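You operate a simulated robot arm through the tools that you are given. There is no shell and no other tool. Be economical: measure what you need, move in short steps, check, and stop when the job is done.

You run a simulated robot arm. Do the job below in one go: nothing can be reset, and whatever is moved stays where it is left.

Task
Brush paste on the middle of the cream mount, lay the hill card on it and weight it down.
Fine: green weight, till the paste has set; brush in its jar, lid back on. Set down upright: green weight. A coat counts when it lies all over at full strength: go over it till it gets no stronger.

The check looks at the end state, three seconds after you hand in, the way a careful person would. Anything else that was tipped, shoved, dropped, spilled or broken makes it a failure. A push-on lid holds only when it is set on centred and level and pressed home; a screw cap is set on level and turned clockwise until tight.

Robot
A 7-joint arm with a two-finger parallel gripper, fixed in place. Base frame: the origin is at the foot of the arm, x ahead of it, y to its left, z up; the work surface is at about z = 0.85. Lengths are in m, angles in degrees, forces in N, time in s.
With the tool pointing down near the work surface it reaches from about 0.32 to 0.74 m from the base axis. Its first joint turns from -115.0 to 115.0 degrees. Payload 3.91 kg.
The TCP is the grasp point between the finger pads, 0.03 m short of the fingertips. In the tool frame z runs along the fingers and y along their closing line. The gripper opens to 0.11 m. The fingers are 0.02 m wide and 0.01 m thick; the gripper's body (0.048 by 0.112 m) begins 0.055 m behind the TCP.
Orientation is that of the tool frame in the base frame, as a unit quaternion [w, x, y, z]. With the fingers straight down and closing along the base's y, the tool's x points along the base's -x, its y along +y and its z along -z.

Tools
- The arm moves only by the tool arm_command. Its arguments are lists of equal length, an entry for each row: "delta_pos": the shift along the tool's x, y, z in m, a list of three; "turn": the turn, a rotation vector about the tool's x, y, z in degrees, a list of three; "hand": the gripper command, from -1 (shut) to 1 (fully open), values between in proportion. In form: {"delta_pos": [[dx, dy, dz], ...], "turn": [[wx, wy, wz], ...], "hand": [hand, ...]}. A call has 1 to 20 rows; each row is the pose to reach, as a shift and turn from the pose commanded when the call began, along the tool's axes at that moment. Rows are played at 5 a second. More than 0.05 m and 8.6 degrees between two rows, or a gripper value outside its range, and nothing of the call is played. Where a pose cannot be reached the arm comes as near as it can. A force on the tool above 90 N (or 10 N above the force at the start of the call, whichever is more), or a blocked arm, ends the call early, and 0.2 s more pass. The fingers move at their own pace (about 0.108 m/s each) and stop on an object; they squeeze with about 36 N. The grip force told is the motor's: it shows also when the fingers shut on nothing. Time passes only in rows, and 0.2 s behind the last, so rows that repeat a pose let the fingers close. It gives the time, the measured TCP pose, the force on the tool (base axes), the opening and the grip force at its end, in the units of the frame above (readings bear some noise), with the torque about the TCP (base axes, N m) and any sound that the robot's microphone picked up.
- Cameras (640 x 400 px; columns grow to the right, rows downward): "scene" is fixed at [0.0507, 0.6444, 1.4973]; the picture's right is [-0.65, -0.76, 0.00], its down [-0.26, 0.22, -0.94] and it looks along [0.72, -0.61, -0.34] (base axes); focal length 265 px, centre (320, 200). "wrist" rides on the gripper at [0.072, 0.017, -0.103] in the tool frame; the picture's right is [-0.23, 0.97, 0.00], its down [-0.76, -0.18, -0.62] and it looks along [-0.61, -0.14, 0.78] (tool axes); focal length 222 px, centre (320, 200).
- get_image(camera): a new picture of that camera. It takes no simulated time.
- move_column(by): slides the trunk up (or, below 0, down) by that many m; the arm rides with it, the base frame stays. It gives what a move gives, with no picture.
- point_at(camera, pixels): for up to 12 pixels [column, row] of the newest picture of that camera ("zoom" is the newest enlarged one), the place [x, y, z] in the base frame of the surface seen there, good to about 0.002 m, but the place of the scene camera against the robot may be out by one fixed shift of up to 0.018 m in any direction. It takes no simulated time.
- inspect(camera, box): a new picture of the part [left, top, right, bottom] of that camera's present view, enlarged. It takes no simulated time.
- hand_in(): hands the job in; it is judged then, once.

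Go step by step. Measure first, check grasps and placings, and put right what went wrong. The budget is 80 turns and 38 pictures, counting those below and the enlarged ones. Unless the task says otherwise, let go and move clear before handing in, and close with one line.

The tools are called after ">>>" as name(argument=value, ...) on one line, values as JSON. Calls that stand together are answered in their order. arm_command: Moves the arm, as the interface text tells. Its arguments: {"type":"object","properties":{"delta_pos":{"type":"array"},"turn":{"type":"array"},"hand":{"type":"array"}},"required":["delta_pos","turn","hand"]} The other tools are called the same way: move_column (by) slides the trunk up or down; get_image (camera) takes a picture; point_at (camera, pixels) gives the place of the surface under pixels of a picture; inspect (camera, box) takes an enlarged picture of a part of a camera's view; hand_in () hands the job in.

At the start:

```text
clock: 0.0
position: [0.4679, 0.0504, 1.5415]
orientation: [0.0, -0.001, 1.0, 0.0]
wrist_force: [0.5, 0.3, 0.6]
moment: [0.02, -0.03, -0.02]
width: 0.11
grip_force: 0.0
trunk travel left (down, up): [-0.825, 0.165]
```

scene: 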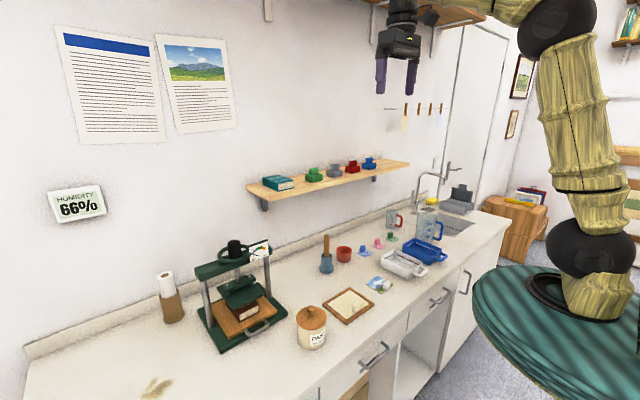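
wrist: 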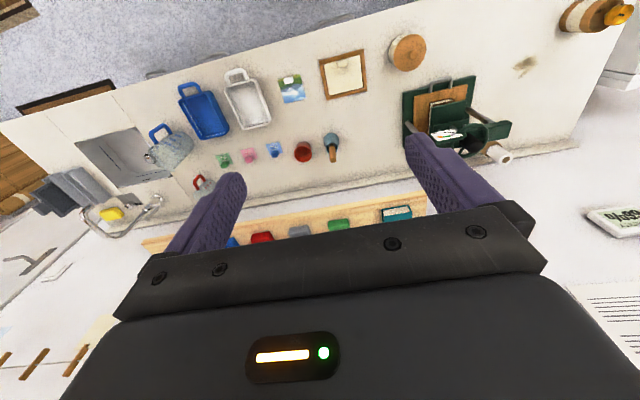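

The pictures show a bench with a paste crock (310,327), a mount (348,305), a card (380,284), a brush in its jar (326,255) and a shelf of weights. There are notices on the wall, so I'll enlarge those and the work area first.

>>> inspect(camera="scene", box=[40, 20, 250, 150])

>>> inspect(camera="scene", box=[280, 220, 440, 350])

>>> inspect(camera="scene", box=[240, 140, 420, 250])

```text
3.05 times, centred on (145, 85) of scene
```

zoom: 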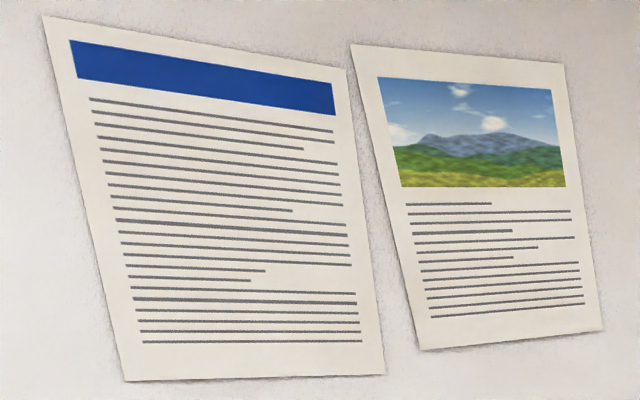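

```text
3.08 times, centred on (360, 285) of scene
```

zoom: 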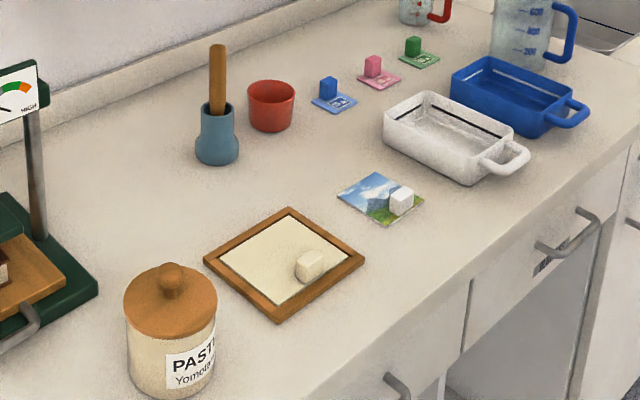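

```text
3.56 times, centred on (330, 195) of scene
```

zoom: 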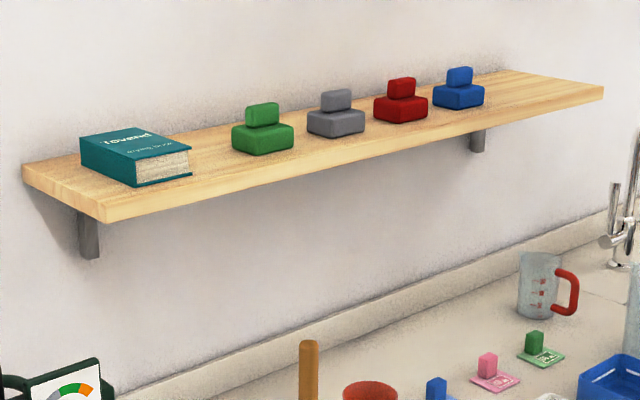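

The zooms show a paste crock with a knobbed lid, a mount with a cream block near one corner, the card with a white block, and the green weight on the shelf. Next I'll get positions from the wrist picture: lid (407,48), mount (343,75), card (291,88), brush (331,140), weight (338,226).

>>> point_at(camera="wrist", pixels=[[407, 48], [343, 75], [291, 88], [332, 138], [338, 226], [330, 120], [320, 58], [364, 50], [368, 92], [326, 99], [340, 66], [303, 151]])

>>> inspect(camera="wrist", box=[260, 20, 440, 132])

```text
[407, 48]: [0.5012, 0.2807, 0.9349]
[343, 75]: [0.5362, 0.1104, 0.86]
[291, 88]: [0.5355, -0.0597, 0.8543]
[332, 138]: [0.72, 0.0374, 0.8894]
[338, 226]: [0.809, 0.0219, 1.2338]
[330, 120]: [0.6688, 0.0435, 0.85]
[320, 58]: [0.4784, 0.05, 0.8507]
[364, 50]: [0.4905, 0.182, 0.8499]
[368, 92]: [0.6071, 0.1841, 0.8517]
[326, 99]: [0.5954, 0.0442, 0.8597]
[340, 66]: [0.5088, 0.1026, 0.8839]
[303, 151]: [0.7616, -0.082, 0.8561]
```

```text
3.56 times, centred on (350, 76) of wrist
```

zoom: 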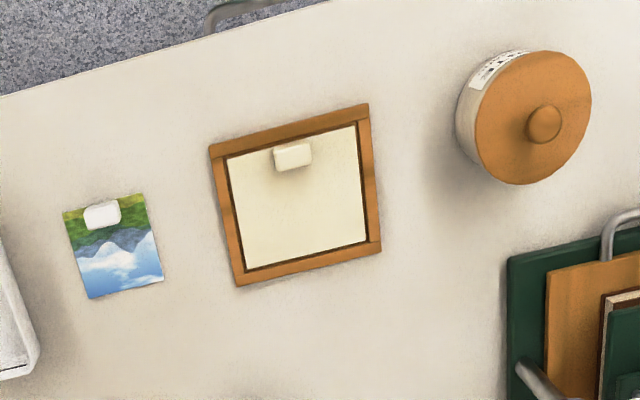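

The zoom gives a clear top view. I'll measure the corners of the cream area, the card, both blocks, and the lid and its knob.

>>> point_at(camera="zoom", pixels=[[229, 160], [355, 127], [365, 241], [244, 268], [293, 156], [64, 213], [143, 195], [163, 280], [89, 298], [102, 213], [545, 122], [520, 150]])

>>> point_at(camera="zoom", pixels=[[275, 152], [309, 146], [312, 162], [279, 170], [86, 210], [118, 204], [120, 221], [90, 228], [476, 120], [591, 100], [522, 184], [525, 55]])

```text
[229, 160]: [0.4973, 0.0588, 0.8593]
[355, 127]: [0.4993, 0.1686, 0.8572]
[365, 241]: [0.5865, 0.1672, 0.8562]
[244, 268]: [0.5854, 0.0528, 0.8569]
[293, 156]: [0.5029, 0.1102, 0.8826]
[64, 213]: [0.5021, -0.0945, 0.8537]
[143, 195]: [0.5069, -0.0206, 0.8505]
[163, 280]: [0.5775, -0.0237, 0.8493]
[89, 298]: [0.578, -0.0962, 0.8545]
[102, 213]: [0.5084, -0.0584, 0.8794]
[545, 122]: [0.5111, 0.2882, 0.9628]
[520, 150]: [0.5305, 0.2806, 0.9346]
```

```text
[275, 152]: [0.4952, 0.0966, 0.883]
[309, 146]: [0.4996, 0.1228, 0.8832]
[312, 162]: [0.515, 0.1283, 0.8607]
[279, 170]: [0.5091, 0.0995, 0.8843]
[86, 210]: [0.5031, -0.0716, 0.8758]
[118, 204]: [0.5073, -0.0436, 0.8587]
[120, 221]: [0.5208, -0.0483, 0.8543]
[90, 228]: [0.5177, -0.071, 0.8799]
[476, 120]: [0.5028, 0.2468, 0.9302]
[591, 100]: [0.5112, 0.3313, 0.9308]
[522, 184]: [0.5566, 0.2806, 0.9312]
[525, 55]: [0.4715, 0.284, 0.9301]
```

The cream area spans about x 0.498–0.586, y 0.055–0.168, with its block at (0.504,0.112). The card is about 0.075 square and the lid knob sits at (0.511,0.288,0.963). I'll lower the trunk for a closer look.

>>> move_column(by=-0.4)

>>> arm_command(delta_pos=[[0.04, 0.02, 0], [0.08, 0.05, 0], [0.12, 0.06, 0]], turn=[[0, 0, 0], [0, 0, 0], [0, 0, 0]], hand=[1, 1, 1])

>>> get_image(camera="wrist")

```text
clock: 3.8
position: [0.4688, 0.0514, 1.1416]
orientation: [0.0, -0.001, 1.0, 0.0]
wrist_force: [0.0, 0.2, 0.0]
moment: [-0.03, 0.03, 0.01]
width: 0.1098
grip_force: 0.0
trunk travel left (down, up): [-0.425, 0.565]
```

```text
clock: 4.6
position: [0.3461, 0.1122, 1.1391]
orientation: [0.0, 0.0, 1.0, 0.0]
wrist_force: [-1.1, -0.9, 0.2]
moment: [0.02, -0.01, 0.0]
width: 0.1099
grip_force: 0.1
trunk travel left (down, up): [-0.425, 0.565]
```

```text
31 pictures are left
```

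wrist: 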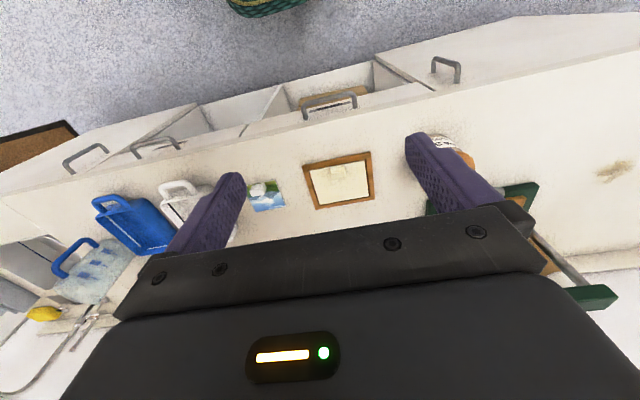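

The mount at (340,180) sits between the fingers. I'll enlarge it along with the card.

>>> inspect(camera="wrist", box=[240, 140, 400, 220])

```text
4.00 times, centred on (320, 180) of wrist
```

zoom: 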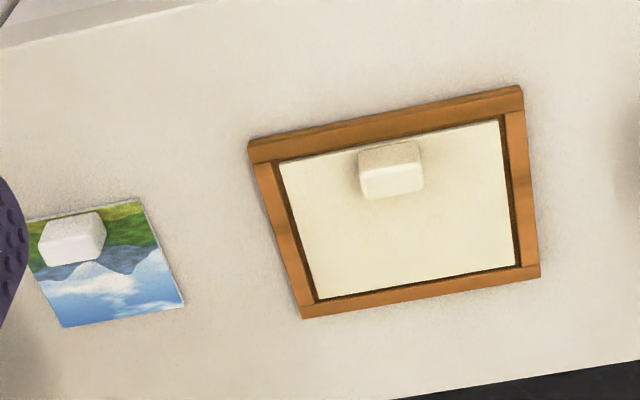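

>>> point_at(camera="zoom", pixels=[[281, 163], [498, 124], [518, 263], [319, 297], [366, 199], [422, 189], [250, 148], [522, 100], [538, 274], [304, 316], [392, 186], [395, 215]])

>>> point_at(camera="zoom", pixels=[[138, 200], [182, 302], [64, 325], [46, 265], [99, 257], [41, 235], [98, 215], [361, 172], [420, 160], [360, 150], [418, 142], [72, 250]])

```text
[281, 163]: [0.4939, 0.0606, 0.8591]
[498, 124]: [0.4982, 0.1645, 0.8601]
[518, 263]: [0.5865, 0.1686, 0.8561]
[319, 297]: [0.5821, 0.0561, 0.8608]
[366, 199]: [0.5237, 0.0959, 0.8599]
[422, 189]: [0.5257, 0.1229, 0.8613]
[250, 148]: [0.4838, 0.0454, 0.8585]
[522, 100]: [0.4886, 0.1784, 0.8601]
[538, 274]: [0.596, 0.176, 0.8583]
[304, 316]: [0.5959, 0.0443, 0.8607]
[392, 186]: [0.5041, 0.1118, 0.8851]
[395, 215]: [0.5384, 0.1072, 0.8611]
```

```text
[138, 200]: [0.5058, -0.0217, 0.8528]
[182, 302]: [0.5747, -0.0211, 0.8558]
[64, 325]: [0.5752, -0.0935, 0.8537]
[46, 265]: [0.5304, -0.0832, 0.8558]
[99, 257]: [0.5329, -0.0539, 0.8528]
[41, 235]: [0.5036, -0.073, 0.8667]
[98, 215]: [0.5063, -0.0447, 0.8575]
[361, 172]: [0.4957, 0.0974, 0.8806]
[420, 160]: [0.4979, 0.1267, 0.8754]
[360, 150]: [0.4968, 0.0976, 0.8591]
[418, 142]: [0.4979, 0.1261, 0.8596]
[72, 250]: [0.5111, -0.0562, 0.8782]
```

The mount's tab spans about x 0.497–0.512 and the card's tab is centred at (0.510,-0.058). I'll check the scene camera's offset on the known points (knob 311,309; tabs 357,304 and 386,283) and read the brush handle (326,236).

>>> point_at(camera="scene", pixels=[[311.5, 308], [357, 303], [386, 282], [326.5, 236.5], [326.5, 247], [326.5, 262], [322, 256], [331, 256], [311.5, 313], [240, 248], [314, 170], [314, 177]])

>>> inspect(camera="scene", box=[290, 220, 370, 290])

```text
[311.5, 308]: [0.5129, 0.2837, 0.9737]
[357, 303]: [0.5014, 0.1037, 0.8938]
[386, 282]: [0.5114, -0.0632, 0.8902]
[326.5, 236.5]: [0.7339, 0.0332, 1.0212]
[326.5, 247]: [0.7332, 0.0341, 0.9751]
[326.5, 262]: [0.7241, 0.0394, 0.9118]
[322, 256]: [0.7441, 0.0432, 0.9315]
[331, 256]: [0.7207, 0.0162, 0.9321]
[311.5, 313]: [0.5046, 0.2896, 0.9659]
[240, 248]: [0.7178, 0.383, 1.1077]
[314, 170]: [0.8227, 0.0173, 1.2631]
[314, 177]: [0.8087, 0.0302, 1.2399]
```

```text
5.71 times, centred on (330, 255) of scene
```

zoom: 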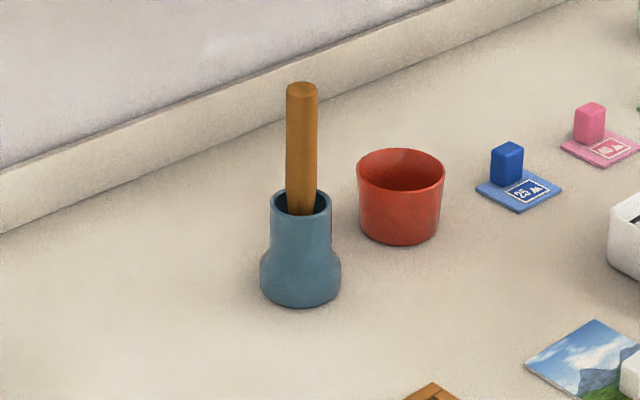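

The scene camera reads about 9 mm high, so the handle top is at z≈1.012 and the jar rim at ≈0.925, near (0.735,0.037). Before taking the lid off I'll check for free bench space for it.

>>> point_at(camera="wrist", pixels=[[400, 105], [520, 100], [520, 140], [540, 160], [580, 160], [520, 190], [450, 152], [300, 225], [330, 135], [600, 110]])

```text
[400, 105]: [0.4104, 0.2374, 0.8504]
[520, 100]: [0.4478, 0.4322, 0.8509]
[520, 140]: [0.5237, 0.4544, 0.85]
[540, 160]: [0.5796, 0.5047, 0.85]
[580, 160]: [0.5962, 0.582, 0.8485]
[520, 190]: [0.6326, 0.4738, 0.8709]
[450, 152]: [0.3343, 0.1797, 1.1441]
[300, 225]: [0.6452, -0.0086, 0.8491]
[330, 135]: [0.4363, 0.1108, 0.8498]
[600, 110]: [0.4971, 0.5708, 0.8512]
```

There's free bench around (0.48,0.42), which I'll use for the lid. I'm moving above its knob now.

>>> arm_command(delta_pos=[[-0.035, 0.035, 0.01], [-0.07, 0.07, 0.02], [-0.105, 0.105, 0.03], [-0.14, 0.14, 0.05], [-0.165, 0.174, 0.08], [-0.165, 0.176, 0.11]], turn=[[0, 0, 0], [0, 0, 0], [0, 0, 0], [0, 0, 0], [0, 0, 0], [0, 0, 0]], hand=[1, 1, 1, 0.5, 0.3, 0.3])

>>> get_image(camera="wrist")

```text
refused: row 1 steps farther than a row can; nothing moved
```

```text
28 pictures are left
```

wrist: 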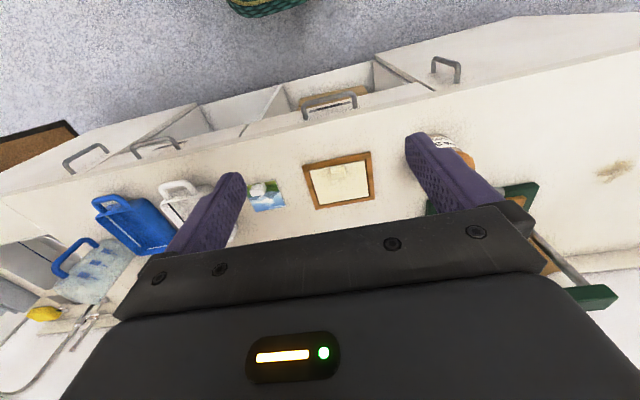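

That was refused because the first step was a little over 0.05 m. I'll resend it with smaller steps.

>>> arm_command(delta_pos=[[-0.03, 0.03, 0.01], [-0.06, 0.06, 0.02], [-0.09, 0.09, 0.03], [-0.12, 0.12, 0.05], [-0.145, 0.15, 0.08], [-0.167, 0.176, 0.11]], turn=[[0, 0, 0], [0, 0, 0], [0, 0, 0], [0, 0, 0], [0, 0, 0], [0, 0, 0]], hand=[1, 1, 1, 0.5, 0.3, 0.3])

>>> inspect(camera="wrist", box=[220, 80, 460, 220])

```text
clock: 6.0
position: [0.516, 0.2866, 1.0308]
orientation: [0.001, -0.001, 1.0, 0.0]
wrist_force: [0.8, 0.1, -0.1]
moment: [0.01, -0.03, -0.01]
width: 0.0714
grip_force: 0.0
trunk travel left (down, up): [-0.425, 0.565]
```

```text
2.67 times, centred on (340, 150) of wrist
```

zoom: 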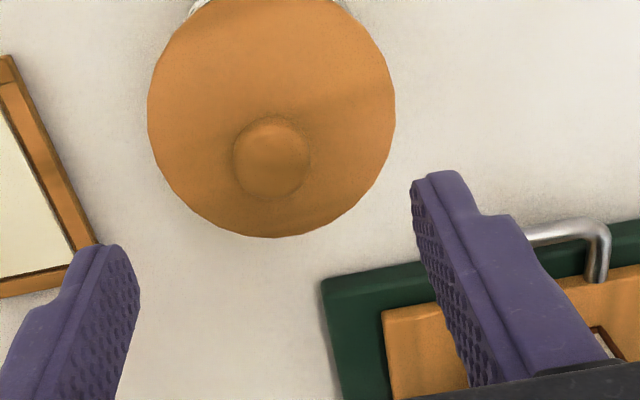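

>>> point_at(camera="zoom", pixels=[[272, 160], [240, 155], [306, 155], [272, 130], [272, 190], [155, 120], [390, 110], [272, 230]])

```text
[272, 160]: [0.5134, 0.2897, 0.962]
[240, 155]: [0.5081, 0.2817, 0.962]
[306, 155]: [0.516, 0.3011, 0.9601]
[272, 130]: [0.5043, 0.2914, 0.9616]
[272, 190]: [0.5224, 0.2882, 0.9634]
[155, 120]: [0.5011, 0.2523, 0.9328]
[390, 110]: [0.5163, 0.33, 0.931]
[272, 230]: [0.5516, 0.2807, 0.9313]
```

The knob centre is at (0.513,0.290) with its top at 0.962. I'll descend to z 0.967 and close on it.

>>> arm_command(delta_pos=[[0.003, 0.003, 0.03], [0.003, 0.003, 0.055], [0.003, 0.003, 0.063], [0.003, 0.003, 0.063], [0.003, 0.003, 0.063], [0.003, 0.003, 0.063]], turn=[[0, 0, 0], [0, 0, 0], [0, 0, 0], [0, 0, 0], [0, 0, 0], [0, 0, 0]], hand=[0.3, 0.3, 0.3, -1, -1, -1])

```text
clock: 7.4
position: [0.5134, 0.2902, 0.9679]
orientation: [0.0, -0.001, 1.0, 0.0]
wrist_force: [0.0, 0.1, 0.5]
moment: [0.05, -0.01, 0.01]
width: 0.0219
grip_force: 35.9
trunk travel left (down, up): [-0.425, 0.565]
heard: snap
```

The fingers closed on the knob at 0.0219 m. I'll lift slowly.

>>> arm_command(delta_pos=[[0, 0, -0.01], [0, 0, -0.03], [0, 0, -0.07], [0, 0, -0.1]], turn=[[0, 0, 0], [0, 0, 0], [0, 0, 0], [0, 0, 0]], hand=[-1, -1, -1, -1])

>>> get_image(camera="scene")

```text
clock: 8.4
position: [0.5132, 0.2889, 1.067]
orientation: [0.0, -0.001, 1.0, -0.001]
wrist_force: [0.3, 0.0, -0.5]
moment: [0.01, 0.0, -0.03]
width: 0.0222
grip_force: 35.8
trunk travel left (down, up): [-0.425, 0.565]
```

```text
26 pictures are left
```

scene: 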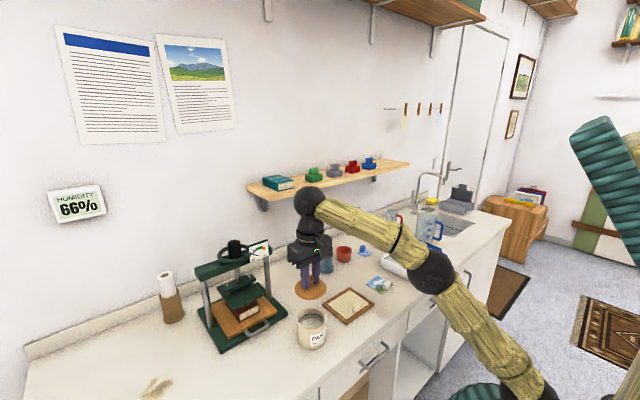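

The lid came off cleanly and the paste is visible at (312,315). I'm carrying the lid to (0.48,0.42) and lowering it.

>>> arm_command(delta_pos=[[0.01, 0.04, 0], [0.02, 0.08, 0], [0.03, 0.12, 0], [0.033, 0.131, 0.03], [0.033, 0.131, 0.07], [0.033, 0.131, 0.11], [0.033, 0.131, 0.14]], turn=[[0, 0, 0], [0, 0, 0], [0, 0, 0], [0, 0, 0], [0, 0, 0], [0, 0, 0], [0, 0, 0]], hand=[-1, -1, -1, -1, -1, -1, -1])

>>> inspect(camera="scene", box=[200, 270, 360, 380])

```text
clock: 10.0
position: [0.478, 0.4195, 0.9263]
orientation: [0.0, 0.0, 1.0, 0.0]
wrist_force: [-0.3, 0.2, -0.5]
moment: [0.02, -0.01, -0.01]
width: 0.0223
grip_force: 35.7
out of reach, approached as far as the arm can: row 2, 3, 4
trunk travel left (down, up): [-0.425, 0.565]
```

```text
3.64 times, centred on (280, 325) of scene
```

zoom: 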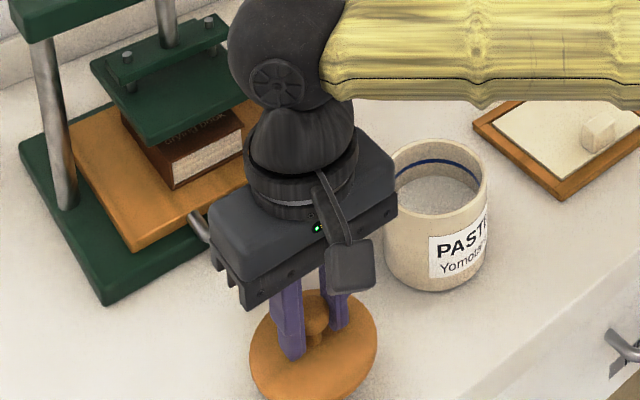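

The lid hangs level a little above the bench. I'll lower in small steps until it touches.

>>> arm_command(delta_pos=[[0, 0, 0.008], [0, 0, 0.014], [0, 0, 0.018], [0, 0, 0.022], [0, 0, 0.026], [0, 0, 0.03], [0, 0, 0.034], [0, 0, 0.038]], turn=[[0, 0, 0], [0, 0, 0], [0, 0, 0], [0, 0, 0], [0, 0, 0], [0, 0, 0], [0, 0, 0], [0, 0, 0]], hand=[-1, -1, -1, -1, -1, -1, -1, -1])

```text
clock: 11.8
position: [0.479, 0.4202, 0.8927]
orientation: [0.002, -0.001, 1.0, 0.002]
wrist_force: [1.5, 0.2, 12.2]
moment: [0.26, 0.16, -0.03]
width: 0.0223
grip_force: 36.0
trunk travel left (down, up): [-0.425, 0.565]
```

The lid is resting on the bench at z 0.8927 with 12 N. I'll release, rise, and go back along x 0.48 to look at the brush.

>>> arm_command(delta_pos=[[0, 0, -0.002], [0, 0, -0.002], [0, 0, -0.04], [0, 0, -0.085], [0, 0, -0.13], [0, 0, -0.18], [0, -0.045, -0.19], [0, -0.09, -0.19], [0, -0.135, -0.19], [0, -0.18, -0.19], [0, -0.225, -0.19], [0, -0.27, -0.19], [0, -0.315, -0.19], [0, -0.36, -0.19], [-0.03, -0.385, -0.19], [-0.07, -0.385, -0.19], [-0.11, -0.385, -0.19], [-0.15, -0.385, -0.19]], turn=[[0, 0, 0], [0, 0, 0], [0, 0, 0], [0, 0, 0], [0, 0, 0], [0, 0, 0], [0, 0, 0], [0, 0, 0], [0, 0, 0], [0, 0, 0], [0, 0, 0], [0, 0, 0], [0, 0, 0], [0, 0, 0], [0, 0, 0], [0, 0, 0], [0, 0, 0], [0, 0, 0]], hand=[0, 0, 0, 0, 0, 0, 0, 0, 0, 0, 0, 0, 0, 0, 0, 0, 0, 0])

>>> get_image(camera="wrist")

```text
clock: 15.6
position: [0.5988, 0.0358, 1.0794]
orientation: [0.001, -0.001, 1.0, 0.0]
wrist_force: [-1.1, -0.1, 0.0]
moment: [-0.01, -0.02, 0.0]
width: 0.055
grip_force: 0.0
out of reach, approached as far as the arm can: row 6, 7, 18
trunk travel left (down, up): [-0.425, 0.565]
```

```text
24 pictures are left
```

wrist: 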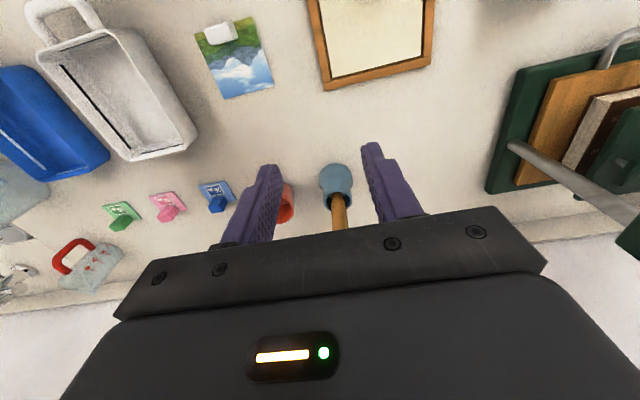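

The brush jar is at (336,185) between the fingers, but the arm runs short of reach at this height. I'll measure the handle, then raise the trunk so the arm works lower relative to its shoulder.

>>> point_at(camera="wrist", pixels=[[338, 200], [340, 212], [340, 222], [322, 190], [352, 188], [335, 168], [290, 200], [337, 197]])

>>> move_column(by=0.15)

```text
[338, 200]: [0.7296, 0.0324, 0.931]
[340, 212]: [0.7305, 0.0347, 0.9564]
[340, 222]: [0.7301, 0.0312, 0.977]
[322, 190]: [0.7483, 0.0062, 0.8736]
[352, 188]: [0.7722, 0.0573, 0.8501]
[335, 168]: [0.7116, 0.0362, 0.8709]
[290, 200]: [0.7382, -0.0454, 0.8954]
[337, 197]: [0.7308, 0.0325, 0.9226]
```

```text
clock: 17.4
position: [0.5991, 0.0349, 1.2283]
orientation: [0.001, -0.001, 1.0, 0.0]
wrist_force: [0.0, -0.4, 0.2]
moment: [0.01, -0.03, -0.04]
width: 0.055
grip_force: 0.0
trunk travel left (down, up): [-0.575, 0.415]
```

The handle axis is near (0.737,0.034). Lifting the brush there may bring the hand near the shelf, so I'll check where the shelf's front edge and the weights are.

>>> point_at(camera="scene", pixels=[[262, 196], [255, 186], [330, 186], [400, 167], [314, 180], [314, 174], [314, 168], [308, 177], [321, 177], [264, 203], [366, 161], [352, 164]])

>>> get_image(camera="wrist")

```text
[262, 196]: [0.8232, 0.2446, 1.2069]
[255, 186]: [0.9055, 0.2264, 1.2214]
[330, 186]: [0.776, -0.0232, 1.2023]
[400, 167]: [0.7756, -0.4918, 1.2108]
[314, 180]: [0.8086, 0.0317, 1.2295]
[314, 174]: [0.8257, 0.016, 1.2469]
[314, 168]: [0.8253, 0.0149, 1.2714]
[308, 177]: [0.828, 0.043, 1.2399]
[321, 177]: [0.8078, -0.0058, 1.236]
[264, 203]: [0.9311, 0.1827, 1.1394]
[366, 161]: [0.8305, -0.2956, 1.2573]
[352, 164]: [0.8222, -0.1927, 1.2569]
```

```text
23 pictures are left
```

wrist: 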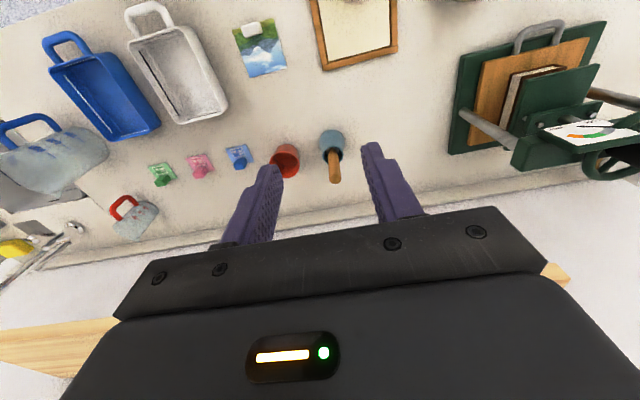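

The shelf front is at x≈0.775, so I'll lean the hand back 30° toward the robot to stay clear of it, and approach above the handle.

>>> arm_command(delta_pos=[[-0.01, 0, 0.04], [-0.03, 0, 0.08], [-0.06, 0, 0.1], [-0.1, 0, 0.11], [-0.138, -0.001, 0.12], [-0.138, -0.001, 0.14]], turn=[[0, -7.5, 0], [0, -15, 0], [0, -22.5, 0], [0, -30, 0], [0, -30, 0], [0, -30, 0]], hand=[0.2, 0.2, 0.2, 0.2, 0.2, 0.2])

>>> get_image(camera="scene")

```text
clock: 18.8
position: [0.7369, 0.0344, 1.0895]
orientation: [0.26, -0.001, 0.966, 0.001]
wrist_force: [0.4, 0.1, -0.2]
moment: [0.0, 0.01, -0.01]
width: 0.0658
grip_force: 0.0
trunk travel left (down, up): [-0.575, 0.415]
```

```text
22 pictures are left
```

scene: 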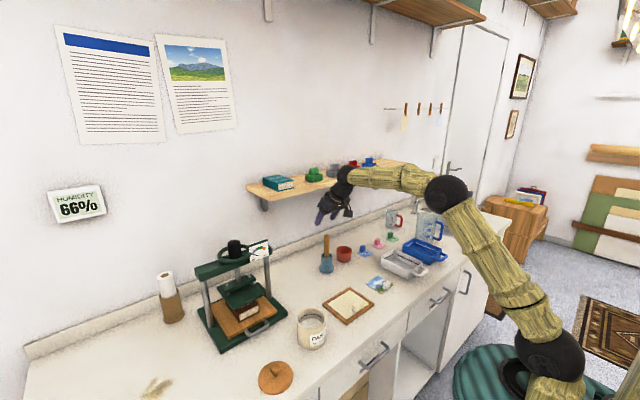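

The hand leans back correctly and is clear of the shelf, with the lid standing free at (275,377). I'll descend around the handle and close.

>>> arm_command(delta_pos=[[0.0174, 0, 0.0361], [0.0324, 0, 0.0621], [0.0474, 0, 0.0881], [0.0489, 0, 0.0907], [0.0489, 0, 0.0907], [0.0489, 0, 0.0907], [0.0489, 0, 0.0907]], turn=[[0, 0, 0], [0, 0, 0], [0, 0, 0], [0, 0, 0], [0, 0, 0], [0, 0, 0], [0, 0, 0]], hand=[0.2, 0.2, 0.2, 0.2, -1, -1, -1])

>>> inspect(camera="scene", box=[290, 190, 390, 280])

```text
clock: 20.4
position: [0.7411, 0.033, 0.9878]
orientation: [0.26, -0.002, 0.966, 0.001]
wrist_force: [-0.1, -0.5, -0.5]
moment: [-0.03, 0.01, 0.03]
width: 0.0204
grip_force: 35.9
trunk travel left (down, up): [-0.575, 0.415]
```

```text
4.44 times, centred on (340, 235) of scene
```

zoom: 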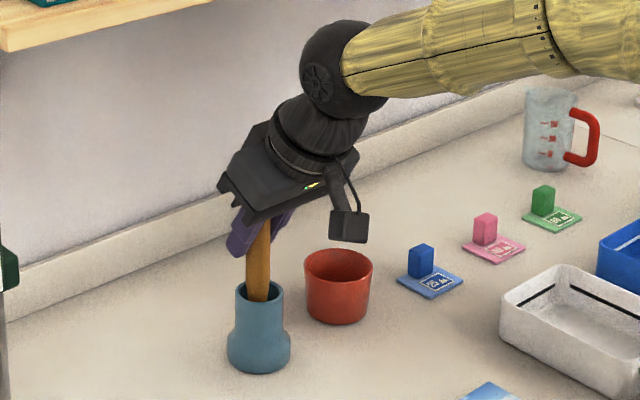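

The brush is gripped, 20 mm across. I'll lift straight up.

>>> arm_command(delta_pos=[[-0.01, 0, -0.0173], [-0.03, 0, -0.052], [-0.05, 0, -0.0866], [-0.06, 0, -0.104]], turn=[[0, 0, 0], [0, 0, 0], [0, 0, 0], [0, 0, 0]], hand=[-1, -1, -1, -1])

>>> inspect(camera="scene", box=[290, 170, 390, 280])

```text
clock: 21.4
position: [0.7417, 0.0355, 1.1064]
orientation: [0.259, 0.0, 0.966, 0.0]
wrist_force: [0.5, 0.3, 0.3]
moment: [-0.03, 0.01, 0.0]
width: 0.0204
grip_force: 36.0
trunk travel left (down, up): [-0.575, 0.415]
```

```text
3.64 times, centred on (340, 225) of scene
```

zoom: 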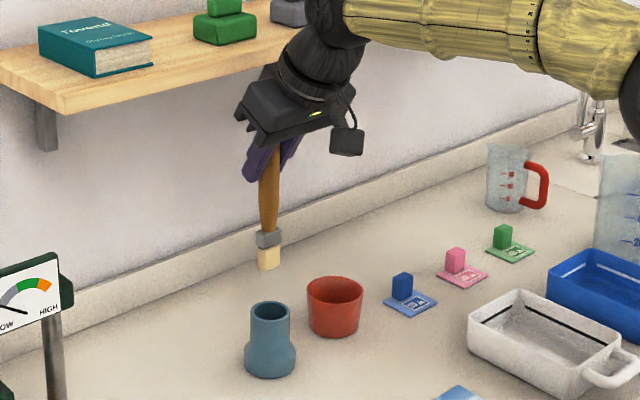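

The brush is out, with its bristle tip at about (270,268) in the zoom. I'll measure the tip, bristle width, jar rim and jar axis.

>>> point_at(camera="zoom", pixels=[[269, 267], [262, 262], [280, 262], [269, 248], [269, 230], [269, 200], [269, 322], [252, 310], [290, 310], [248, 368], [295, 368]])

```text
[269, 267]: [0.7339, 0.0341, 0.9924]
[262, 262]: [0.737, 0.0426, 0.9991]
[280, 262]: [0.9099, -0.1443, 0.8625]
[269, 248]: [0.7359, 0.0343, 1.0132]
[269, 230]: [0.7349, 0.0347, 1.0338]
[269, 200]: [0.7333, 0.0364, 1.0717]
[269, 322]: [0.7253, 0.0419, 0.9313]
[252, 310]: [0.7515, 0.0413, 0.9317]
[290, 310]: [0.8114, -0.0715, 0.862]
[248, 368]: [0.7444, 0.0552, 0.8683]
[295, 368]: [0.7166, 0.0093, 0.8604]
```

The tip is 0.124 m below the TCP. Next I'll measure the paste surface in the crock, near (312,316).

>>> point_at(camera="scene", pixels=[[311, 311], [311, 314], [311, 318], [311, 321], [305, 316], [317, 316], [311, 308], [299, 316], [324, 316], [311, 325], [275, 366], [311, 335]])

>>> inspect(camera="scene", box=[290, 280, 380, 350])

```text
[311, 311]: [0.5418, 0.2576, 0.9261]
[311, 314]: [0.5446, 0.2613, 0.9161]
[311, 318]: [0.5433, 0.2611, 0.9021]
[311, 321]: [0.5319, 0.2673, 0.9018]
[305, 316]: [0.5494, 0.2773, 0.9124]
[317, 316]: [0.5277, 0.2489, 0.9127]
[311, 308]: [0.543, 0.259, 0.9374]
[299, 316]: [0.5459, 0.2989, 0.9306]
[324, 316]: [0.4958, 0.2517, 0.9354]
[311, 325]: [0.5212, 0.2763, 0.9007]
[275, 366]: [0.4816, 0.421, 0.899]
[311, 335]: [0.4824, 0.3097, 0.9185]
```

```text
5.71 times, centred on (335, 315) of scene
```

zoom: 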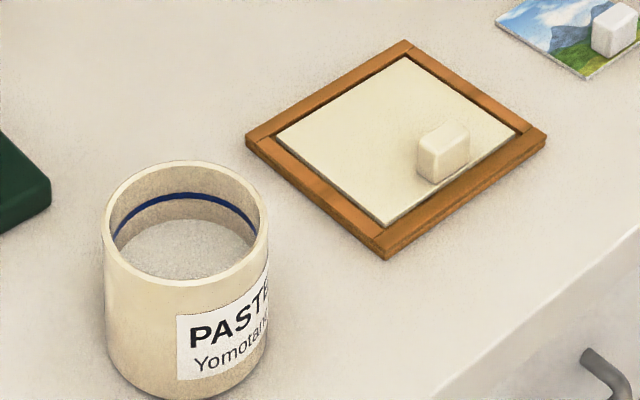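

The paste surface is at about z 0.892 in true coordinates. I'll carry the brush over the crock, dip the tip to about 0.877 and pause there.

>>> arm_command(delta_pos=[[0.0247, 0.0318, -0.01425], [0.0494, 0.0636, -0.0285], [0.0741, 0.0954, -0.04275], [0.0988, 0.1272, -0.057], [0.1234, 0.159, -0.07125], [0.1481, 0.1908, -0.0855], [0.1728, 0.2227, -0.09975], [0.1975, 0.2545, -0.114], [0.1975, 0.2545, -0.114], [0.2175, 0.2545, -0.0794], [0.2375, 0.2545, -0.0447], [0.25, 0.2545, -0.023], [0.25, 0.2545, -0.023], [0.25, 0.2545, -0.023]], turn=[[0, 0, 0], [0, 0, 0], [0, 0, 0], [0, 0, 0], [0, 0, 0], [0, 0, 0], [0, 0, 0], [0, 0, 0], [0, 0, 0], [0, 0, 0], [0, 0, 0], [0, 0, 0], [0, 0, 0], [0, 0, 0]], hand=[-1, -1, -1, -1, -1, -1, -1, -1, -1, -1, -1, -1, -1, -1])

>>> inspect(camera="scene", box=[270, 240, 390, 350])

```text
clock: 24.4
position: [0.5139, 0.2885, 1.0043]
orientation: [0.261, -0.001, 0.965, 0.002]
wrist_force: [1.8, 0.4, 28.6]
moment: [-0.03, -0.3, -0.01]
width: 0.0203
grip_force: 35.8
trunk travel left (down, up): [-0.575, 0.415]
```

```text
3.64 times, centred on (330, 295) of scene
```

zoom: 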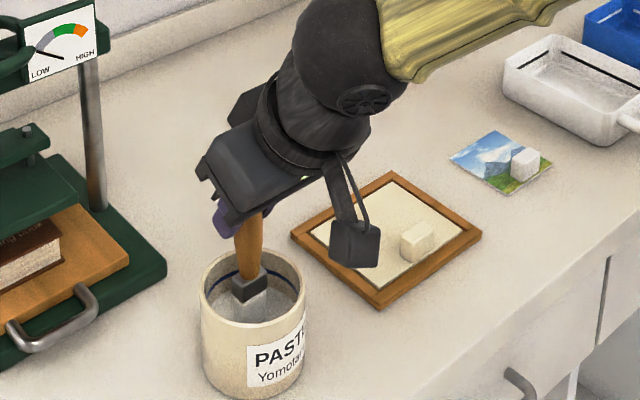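

There's 28.6 N upward, so the bristles are pressing into the paste. I'll lift and check the bristles and whether the brush slipped in the grip.

>>> arm_command(delta_pos=[[-0.01, 0, -0.0173], [-0.025, 0, -0.0433], [-0.045, 0, -0.078]], turn=[[0, 0, 0], [0, 0, 0], [0, 0, 0]], hand=[-1, -1, -1])

>>> inspect(camera="scene", box=[270, 240, 370, 340])

```text
clock: 25.2
position: [0.5135, 0.2901, 1.09]
orientation: [0.259, -0.001, 0.966, 0.0]
wrist_force: [0.4, 0.3, -0.7]
moment: [0.01, 0.02, 0.0]
width: 0.0203
grip_force: 36.2
trunk travel left (down, up): [-0.575, 0.415]
```

```text
4.00 times, centred on (320, 290) of scene
```

zoom: 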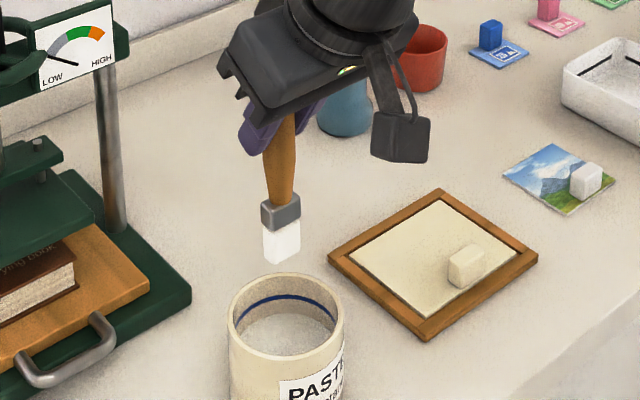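

The bristles are now white and loaded. I'll measure the tip and ferrule to get the current offset and bristle width.

>>> point_at(camera="zoom", pixels=[[281, 262], [281, 255], [281, 235], [264, 245], [298, 245], [280, 212], [263, 205], [298, 210], [280, 180], [280, 130]])

```text
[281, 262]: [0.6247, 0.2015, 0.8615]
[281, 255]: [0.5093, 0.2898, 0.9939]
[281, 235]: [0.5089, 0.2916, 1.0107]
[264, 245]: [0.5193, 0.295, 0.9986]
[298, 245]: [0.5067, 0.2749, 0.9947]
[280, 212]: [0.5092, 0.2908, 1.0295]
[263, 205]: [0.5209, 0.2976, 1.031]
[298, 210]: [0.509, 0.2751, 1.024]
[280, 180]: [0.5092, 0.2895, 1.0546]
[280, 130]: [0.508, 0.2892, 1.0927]
```

The brush slid about 13 mm up in the grip, so the tip is now 0.111 m below the TCP and contact with the mount should come at TCP z≈0.971. I'm moving it over the mount at (0.555,0.086) and stopping just above.

>>> arm_command(delta_pos=[[-0.0087, -0.045, 0.005], [-0.0173, -0.09, 0.01], [-0.026, -0.135, 0.015], [-0.0346, -0.18, 0.02], [-0.0259, -0.204, 0.0381], [-0.0059, -0.204, 0.0727], [0.0141, -0.204, 0.1074]], turn=[[0, 0, 0], [0, 0, 0], [0, 0, 0], [0, 0, 0], [0, 0, 0], [0, 0, 0], [0, 0, 0]], hand=[-1, -1, -1, -1, -1, -1, -1])

>>> inspect(camera="wrist", box=[240, 100, 440, 220])

```text
clock: 26.8
position: [0.5556, 0.0836, 0.9895]
orientation: [0.26, 0.0, 0.966, -0.001]
wrist_force: [0.2, -0.5, -0.8]
moment: [-0.01, 0.02, 0.02]
width: 0.02
grip_force: 35.9
trunk travel left (down, up): [-0.575, 0.415]
```

```text
3.20 times, centred on (340, 160) of wrist
```

zoom: 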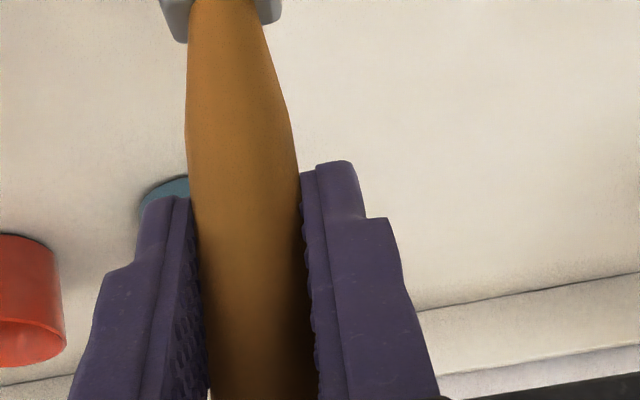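

The handle and ferrule are in view and held straight. I'll lower to light contact and make one test stroke along y.

>>> arm_command(delta_pos=[[0.0075, 0, 0.013], [0.0095, 0, 0.0165], [0.0105, 0, 0.0182], [0.0105, 0.018, 0.0182], [0.0105, 0.036, 0.0182], [0.0105, 0.054, 0.0182]], turn=[[0, 0, 0], [0, 0, 0], [0, 0, 0], [0, 0, 0], [0, 0, 0], [0, 0, 0]], hand=[-1, -1, -1, -1, -1, -1])

>>> inspect(camera="scene", box=[310, 260, 400, 330])

```text
clock: 28.2
position: [0.5518, 0.1366, 0.9726]
orientation: [0.261, 0.001, 0.965, 0.001]
wrist_force: [-0.4, -8.0, 27.7]
moment: [-0.75, -0.18, -0.05]
width: 0.0208
grip_force: 36.0
trunk travel left (down, up): [-0.575, 0.415]
```

```text
5.71 times, centred on (355, 295) of scene
```

zoom: 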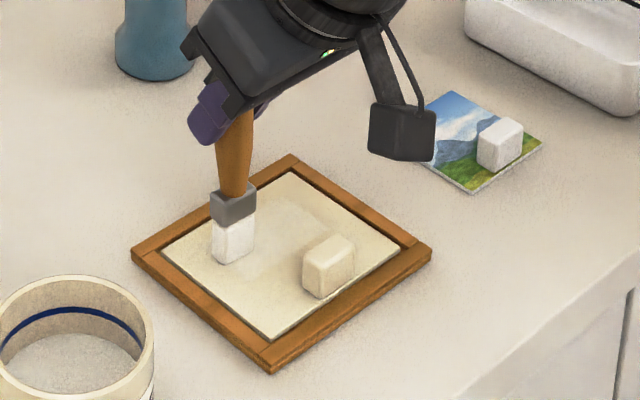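

The stroke leaves a faint pale band with about 28 N of push. I'll ease off 1 mm and go over the card's area in rows, staying clear of the tab, then lift to look.

>>> arm_command(delta_pos=[[-0.0126, 0, 0.0061], [-0.0126, -0.018, 0.0061], [-0.0126, -0.036, 0.0061], [-0.0126, -0.053, 0.0061], [-0.0005, -0.053, -0.0009], [-0.0005, -0.036, -0.0009], [-0.0005, -0.018, -0.0009], [-0.0005, 0, -0.0009], [0.0099, 0, -0.0069], [0.0099, -0.018, -0.0069], [0.0099, -0.036, -0.0069], [0.0099, -0.053, -0.0069], [0.0194, -0.053, -0.0124], [0.0194, -0.036, -0.0124], [0.0194, -0.018, -0.0124], [0.0194, 0, -0.0124], [0.0044, 0, -0.0384], [-0.0106, 0.02, -0.0644]], turn=[[0, 0, 0], [0, 0, 0], [0, 0, 0], [0, 0, 0], [0, 0, 0], [0, 0, 0], [0, 0, 0], [0, 0, 0], [0, 0, 0], [0, 0, 0], [0, 0, 0], [0, 0, 0], [0, 0, 0], [0, 0, 0], [0, 0, 0], [0, 0, 0], [0, 0, 0], [0, 0, 0]], hand=[-1, -1, -1, -1, -1, -1, -1, -1, -1, -1, -1, -1, -1, -1, -1, -1, -1, -1])

>>> inspect(camera="scene", box=[310, 260, 400, 330])

```text
clock: 32.0
position: [0.5303, 0.161, 1.0325]
orientation: [0.26, 0.0, 0.966, 0.0]
wrist_force: [-0.1, 0.0, -0.7]
moment: [0.0, -0.02, 0.0]
width: 0.0209
grip_force: 35.8
trunk travel left (down, up): [-0.575, 0.415]
```

```text
5.71 times, centred on (355, 295) of scene
```

zoom: 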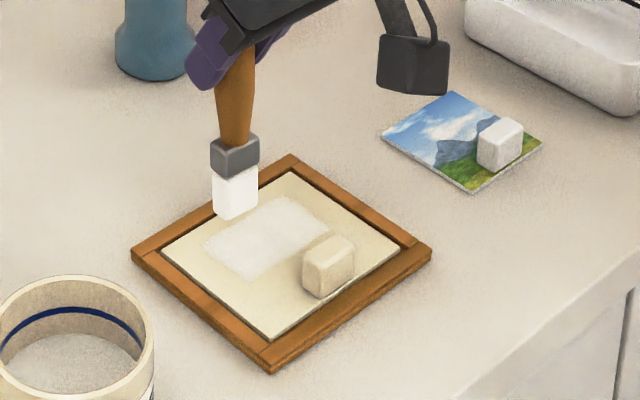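

A white patch shows, and the frame and tab haven't moved. I'll measure its extent at corners (283,197), (203,240) and (250,280), and alongside the tab.

>>> point_at(camera="zoom", pixels=[[285, 198], [205, 242], [248, 280], [305, 250], [328, 222], [265, 240], [325, 243], [295, 170], [163, 250], [272, 338], [400, 248], [328, 212]])

```text
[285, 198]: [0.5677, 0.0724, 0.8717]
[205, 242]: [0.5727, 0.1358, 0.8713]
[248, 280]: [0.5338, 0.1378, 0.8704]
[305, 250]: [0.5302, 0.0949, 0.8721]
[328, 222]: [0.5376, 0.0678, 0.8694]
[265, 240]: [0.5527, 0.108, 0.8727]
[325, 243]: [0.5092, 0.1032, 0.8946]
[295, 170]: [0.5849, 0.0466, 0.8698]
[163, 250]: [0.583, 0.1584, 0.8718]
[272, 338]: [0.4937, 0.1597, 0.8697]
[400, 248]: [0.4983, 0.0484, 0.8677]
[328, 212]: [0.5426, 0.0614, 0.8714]
```

The patch covers about x 0.533–0.570, y 0.078–0.146 true, so the coat must be wider and stronger. I'll reload the brush from the crock and come back above (0.575,0.146).

>>> arm_command(delta_pos=[[-0.0225, 0, -0.039], [-0.0226, 0.043, -0.0505], [-0.018, 0.086, -0.0531], [-0.0128, 0.129, -0.0561], [0.0072, 0.129, -0.0215], [0.0247, 0.129, 0.0088], [0.03, 0.129, 0.0179], [0.03, 0.129, 0.0179], [0.0147, 0.129, -0.0085], [-0.0053, 0.129, -0.0431], [-0.0128, 0.129, -0.0561], [-0.018, 0.086, -0.0531], [-0.0226, 0.043, -0.0505], [-0.025, 0, -0.0433], [-0.0637, -0.015, -0.021], [-0.0437, -0.015, 0.0136], [-0.0237, -0.015, 0.0483]], turn=[[0, 0, 0], [0, 0, 0], [0, 0, 0], [0, 0, 0], [0, 0, 0], [0, 0, 0], [0, 0, 0], [0, 0, 0], [0, 0, 0], [0, 0, 0], [0, 0, 0], [0, 0, 0], [0, 0, 0], [0, 0, 0], [0, 0, 0], [0, 0, 0], [0, 0, 0]], hand=[-1, -1, -1, -1, -1, -1, -1, -1, -1, -1, -1, -1, -1, -1, -1, -1, -1])

```text
clock: 35.6
position: [0.575, 0.144, 1.0]
orientation: [0.26, -0.001, 0.966, 0.0]
wrist_force: [-0.5, -0.3, -0.5]
moment: [-0.01, -0.01, 0.0]
width: 0.0206
grip_force: 36.2
trunk travel left (down, up): [-0.575, 0.415]
```

The brush is reloaded and above the back corner. I'll go over the wider area in six rows.

>>> arm_command(delta_pos=[[0.0095, 0, 0.0205], [0.01315, 0, 0.02878], [0.01315, -0.032, 0.02878], [0.01315, -0.065, 0.02878], [0.02268, -0.065, 0.02328], [0.02268, -0.032, 0.02328], [0.02268, 0, 0.02328], [0.0322, 0, 0.01778], [0.0322, -0.032, 0.01778], [0.0322, -0.065, 0.01778], [0.04173, -0.065, 0.01228], [0.04173, -0.032, 0.01228], [0.04173, 0, 0.01228], [0.05126, 0, 0.00678], [0.05126, -0.032, 0.00678], [0.05126, -0.065, 0.00678], [0.05602, -0.065, 0.00403], [0.05602, -0.032, 0.00403], [0.05602, 0, 0.00403]], turn=[[0, 0, 0], [0, 0, 0], [0, 0, 0], [0, 0, 0], [0, 0, 0], [0, 0, 0], [0, 0, 0], [0, 0, 0], [0, 0, 0], [0, 0, 0], [0, 0, 0], [0, 0, 0], [0, 0, 0], [0, 0, 0], [0, 0, 0], [0, 0, 0], [0, 0, 0], [0, 0, 0], [0, 0, 0]], hand=[-1, -1, -1, -1, -1, -1, -1, -1, -1, -1, -1, -1, -1, -1, -1, -1, -1, -1, -1])

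```text
clock: 39.6
position: [0.5284, 0.1456, 0.9711]
orientation: [0.259, 0.0, 0.966, -0.001]
wrist_force: [-0.2, -0.6, 5.7]
moment: [-0.06, 0.04, 0.0]
width: 0.0204
grip_force: 35.8
trunk travel left (down, up): [-0.575, 0.415]
```

Contact is light, at 5.7 N. I'll cross-brush along x over the same area, including the flanks beside the tab.

>>> arm_command(delta_pos=[[0.0113, 0, -0.0054], [-0.0212, 0, 0.0134], [-0.0424, 0, 0.0257], [-0.0424, -0.011, 0.0257], [-0.0212, -0.011, 0.0134], [0.0005, -0.011, 0.0009], [0.0005, -0.022, 0.0009], [-0.0212, -0.022, 0.0134], [-0.0424, -0.022, 0.0257], [-0.0424, -0.033, 0.0257], [-0.0212, -0.033, 0.0134], [0.0005, -0.033, 0.0009], [0.0005, -0.044, 0.0009], [-0.0212, -0.044, 0.0134], [-0.0424, -0.044, 0.0257], [-0.0424, -0.055, 0.0257], [-0.0212, -0.055, 0.0134], [0.0005, -0.055, 0.0009], [0.0005, -0.065, 0.0009], [0.0113, -0.065, -0.0054]], turn=[[0, 0, 0], [0, 0, 0], [0, 0, 0], [0, 0, 0], [0, 0, 0], [0, 0, 0], [0, 0, 0], [0, 0, 0], [0, 0, 0], [0, 0, 0], [0, 0, 0], [0, 0, 0], [0, 0, 0], [0, 0, 0], [0, 0, 0], [0, 0, 0], [0, 0, 0], [0, 0, 0], [0, 0, 0], [0, 0, 0]], hand=[-1, -1, -1, -1, -1, -1, -1, -1, -1, -1, -1, -1, -1, -1, -1, -1, -1, -1, -1, -1])

```text
clock: 43.8
position: [0.5158, 0.0788, 0.9702]
orientation: [0.261, 0.0, 0.965, 0.0]
wrist_force: [3.1, 0.0, 19.8]
moment: [0.11, -0.41, 0.0]
width: 0.0206
grip_force: 36.2
trunk travel left (down, up): [-0.575, 0.415]
```

I'll finish the last stroke along y 0.080, lift, move over the crock and look at the coat.

>>> arm_command(delta_pos=[[-0.026, 0, 0.015], [-0.0537, 0, 0.031], [-0.0687, 0, 0.005], [-0.0837, 0, -0.021], [-0.1037, 0, -0.0556], [-0.0941, 0.042, -0.065], [-0.0845, 0.084, -0.0743], [-0.0749, 0.126, -0.0837], [-0.0653, 0.168, -0.093], [-0.0557, 0.21, -0.1024]], turn=[[0, 0, 0], [0, 0, 0], [0, 0, 0], [0, 0, 0], [0, 0, 0], [0, 0, 0], [0, 0, 0], [0, 0, 0], [0, 0, 0], [0, 0, 0]], hand=[-1, -1, -1, -1, -1, -1, -1, -1, -1, -1])

>>> inspect(camera="scene", box=[310, 260, 400, 330])

```text
clock: 46.0
position: [0.5138, 0.289, 1.0856]
orientation: [0.259, -0.001, 0.966, 0.0]
wrist_force: [1.1, 0.0, -0.1]
moment: [0.01, 0.0, 0.02]
width: 0.0208
grip_force: 35.8
trunk travel left (down, up): [-0.575, 0.415]
```

```text
5.71 times, centred on (355, 295) of scene
```

zoom: 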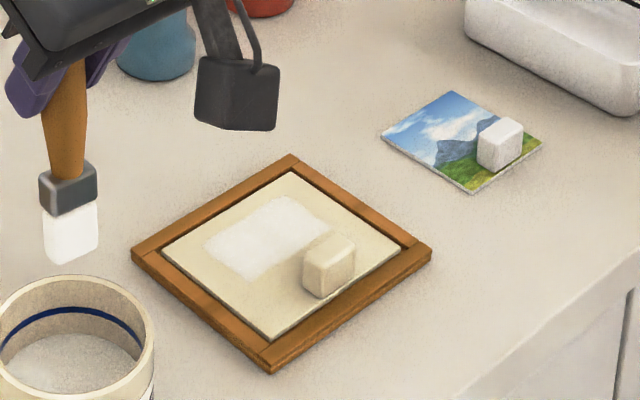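

The patch outline hasn't grown, only whitened: it keeps to about x 0.533–0.572, y 0.077–0.146 (centre 0.553,0.1125), so that is the gluing area. I'll reload and go over it again to see whether it gets stronger.

>>> arm_command(delta_pos=[[0.02, 0, 0.0346], [0.0423, 0, 0.0732], [0.0423, 0, 0.0732], [0.02, 0, 0.0346], [0, 0, 0], [-0.0042, -0.0367, 0.0024], [-0.0084, -0.0735, 0.0049], [-0.0127, -0.11, 0.0073], [-0.0169, -0.147, 0.0098], [0.0031, -0.147, 0.0444], [0.0231, -0.147, 0.079], [0.0414, -0.147, 0.1107], [0.0414, -0.177, 0.1107], [0.0414, -0.207, 0.1107], [0.0301, -0.207, 0.1172], [0.0301, -0.177, 0.1172], [0.0301, -0.147, 0.1172], [0.0188, -0.147, 0.1237], [0.0188, -0.177, 0.1237], [0.0188, -0.207, 0.1237]], turn=[[0, 0, 0], [0, 0, 0], [0, 0, 0], [0, 0, 0], [0, 0, 0], [0, 0, 0], [0, 0, 0], [0, 0, 0], [0, 0, 0], [0, 0, 0], [0, 0, 0], [0, 0, 0], [0, 0, 0], [0, 0, 0], [0, 0, 0], [0, 0, 0], [0, 0, 0], [0, 0, 0], [0, 0, 0], [0, 0, 0]], hand=[-1, -1, -1, -1, -1, -1, -1, -1, -1, -1, -1, -1, -1, -1, -1, -1, -1, -1, -1, -1])

```text
clock: 50.2
position: [0.5602, 0.0807, 0.9692]
orientation: [0.261, -0.001, 0.965, 0.0]
wrist_force: [-0.5, 1.2, 12.4]
moment: [0.24, -0.09, 0.04]
width: 0.0207
grip_force: 35.9
trunk travel left (down, up): [-0.575, 0.415]
```

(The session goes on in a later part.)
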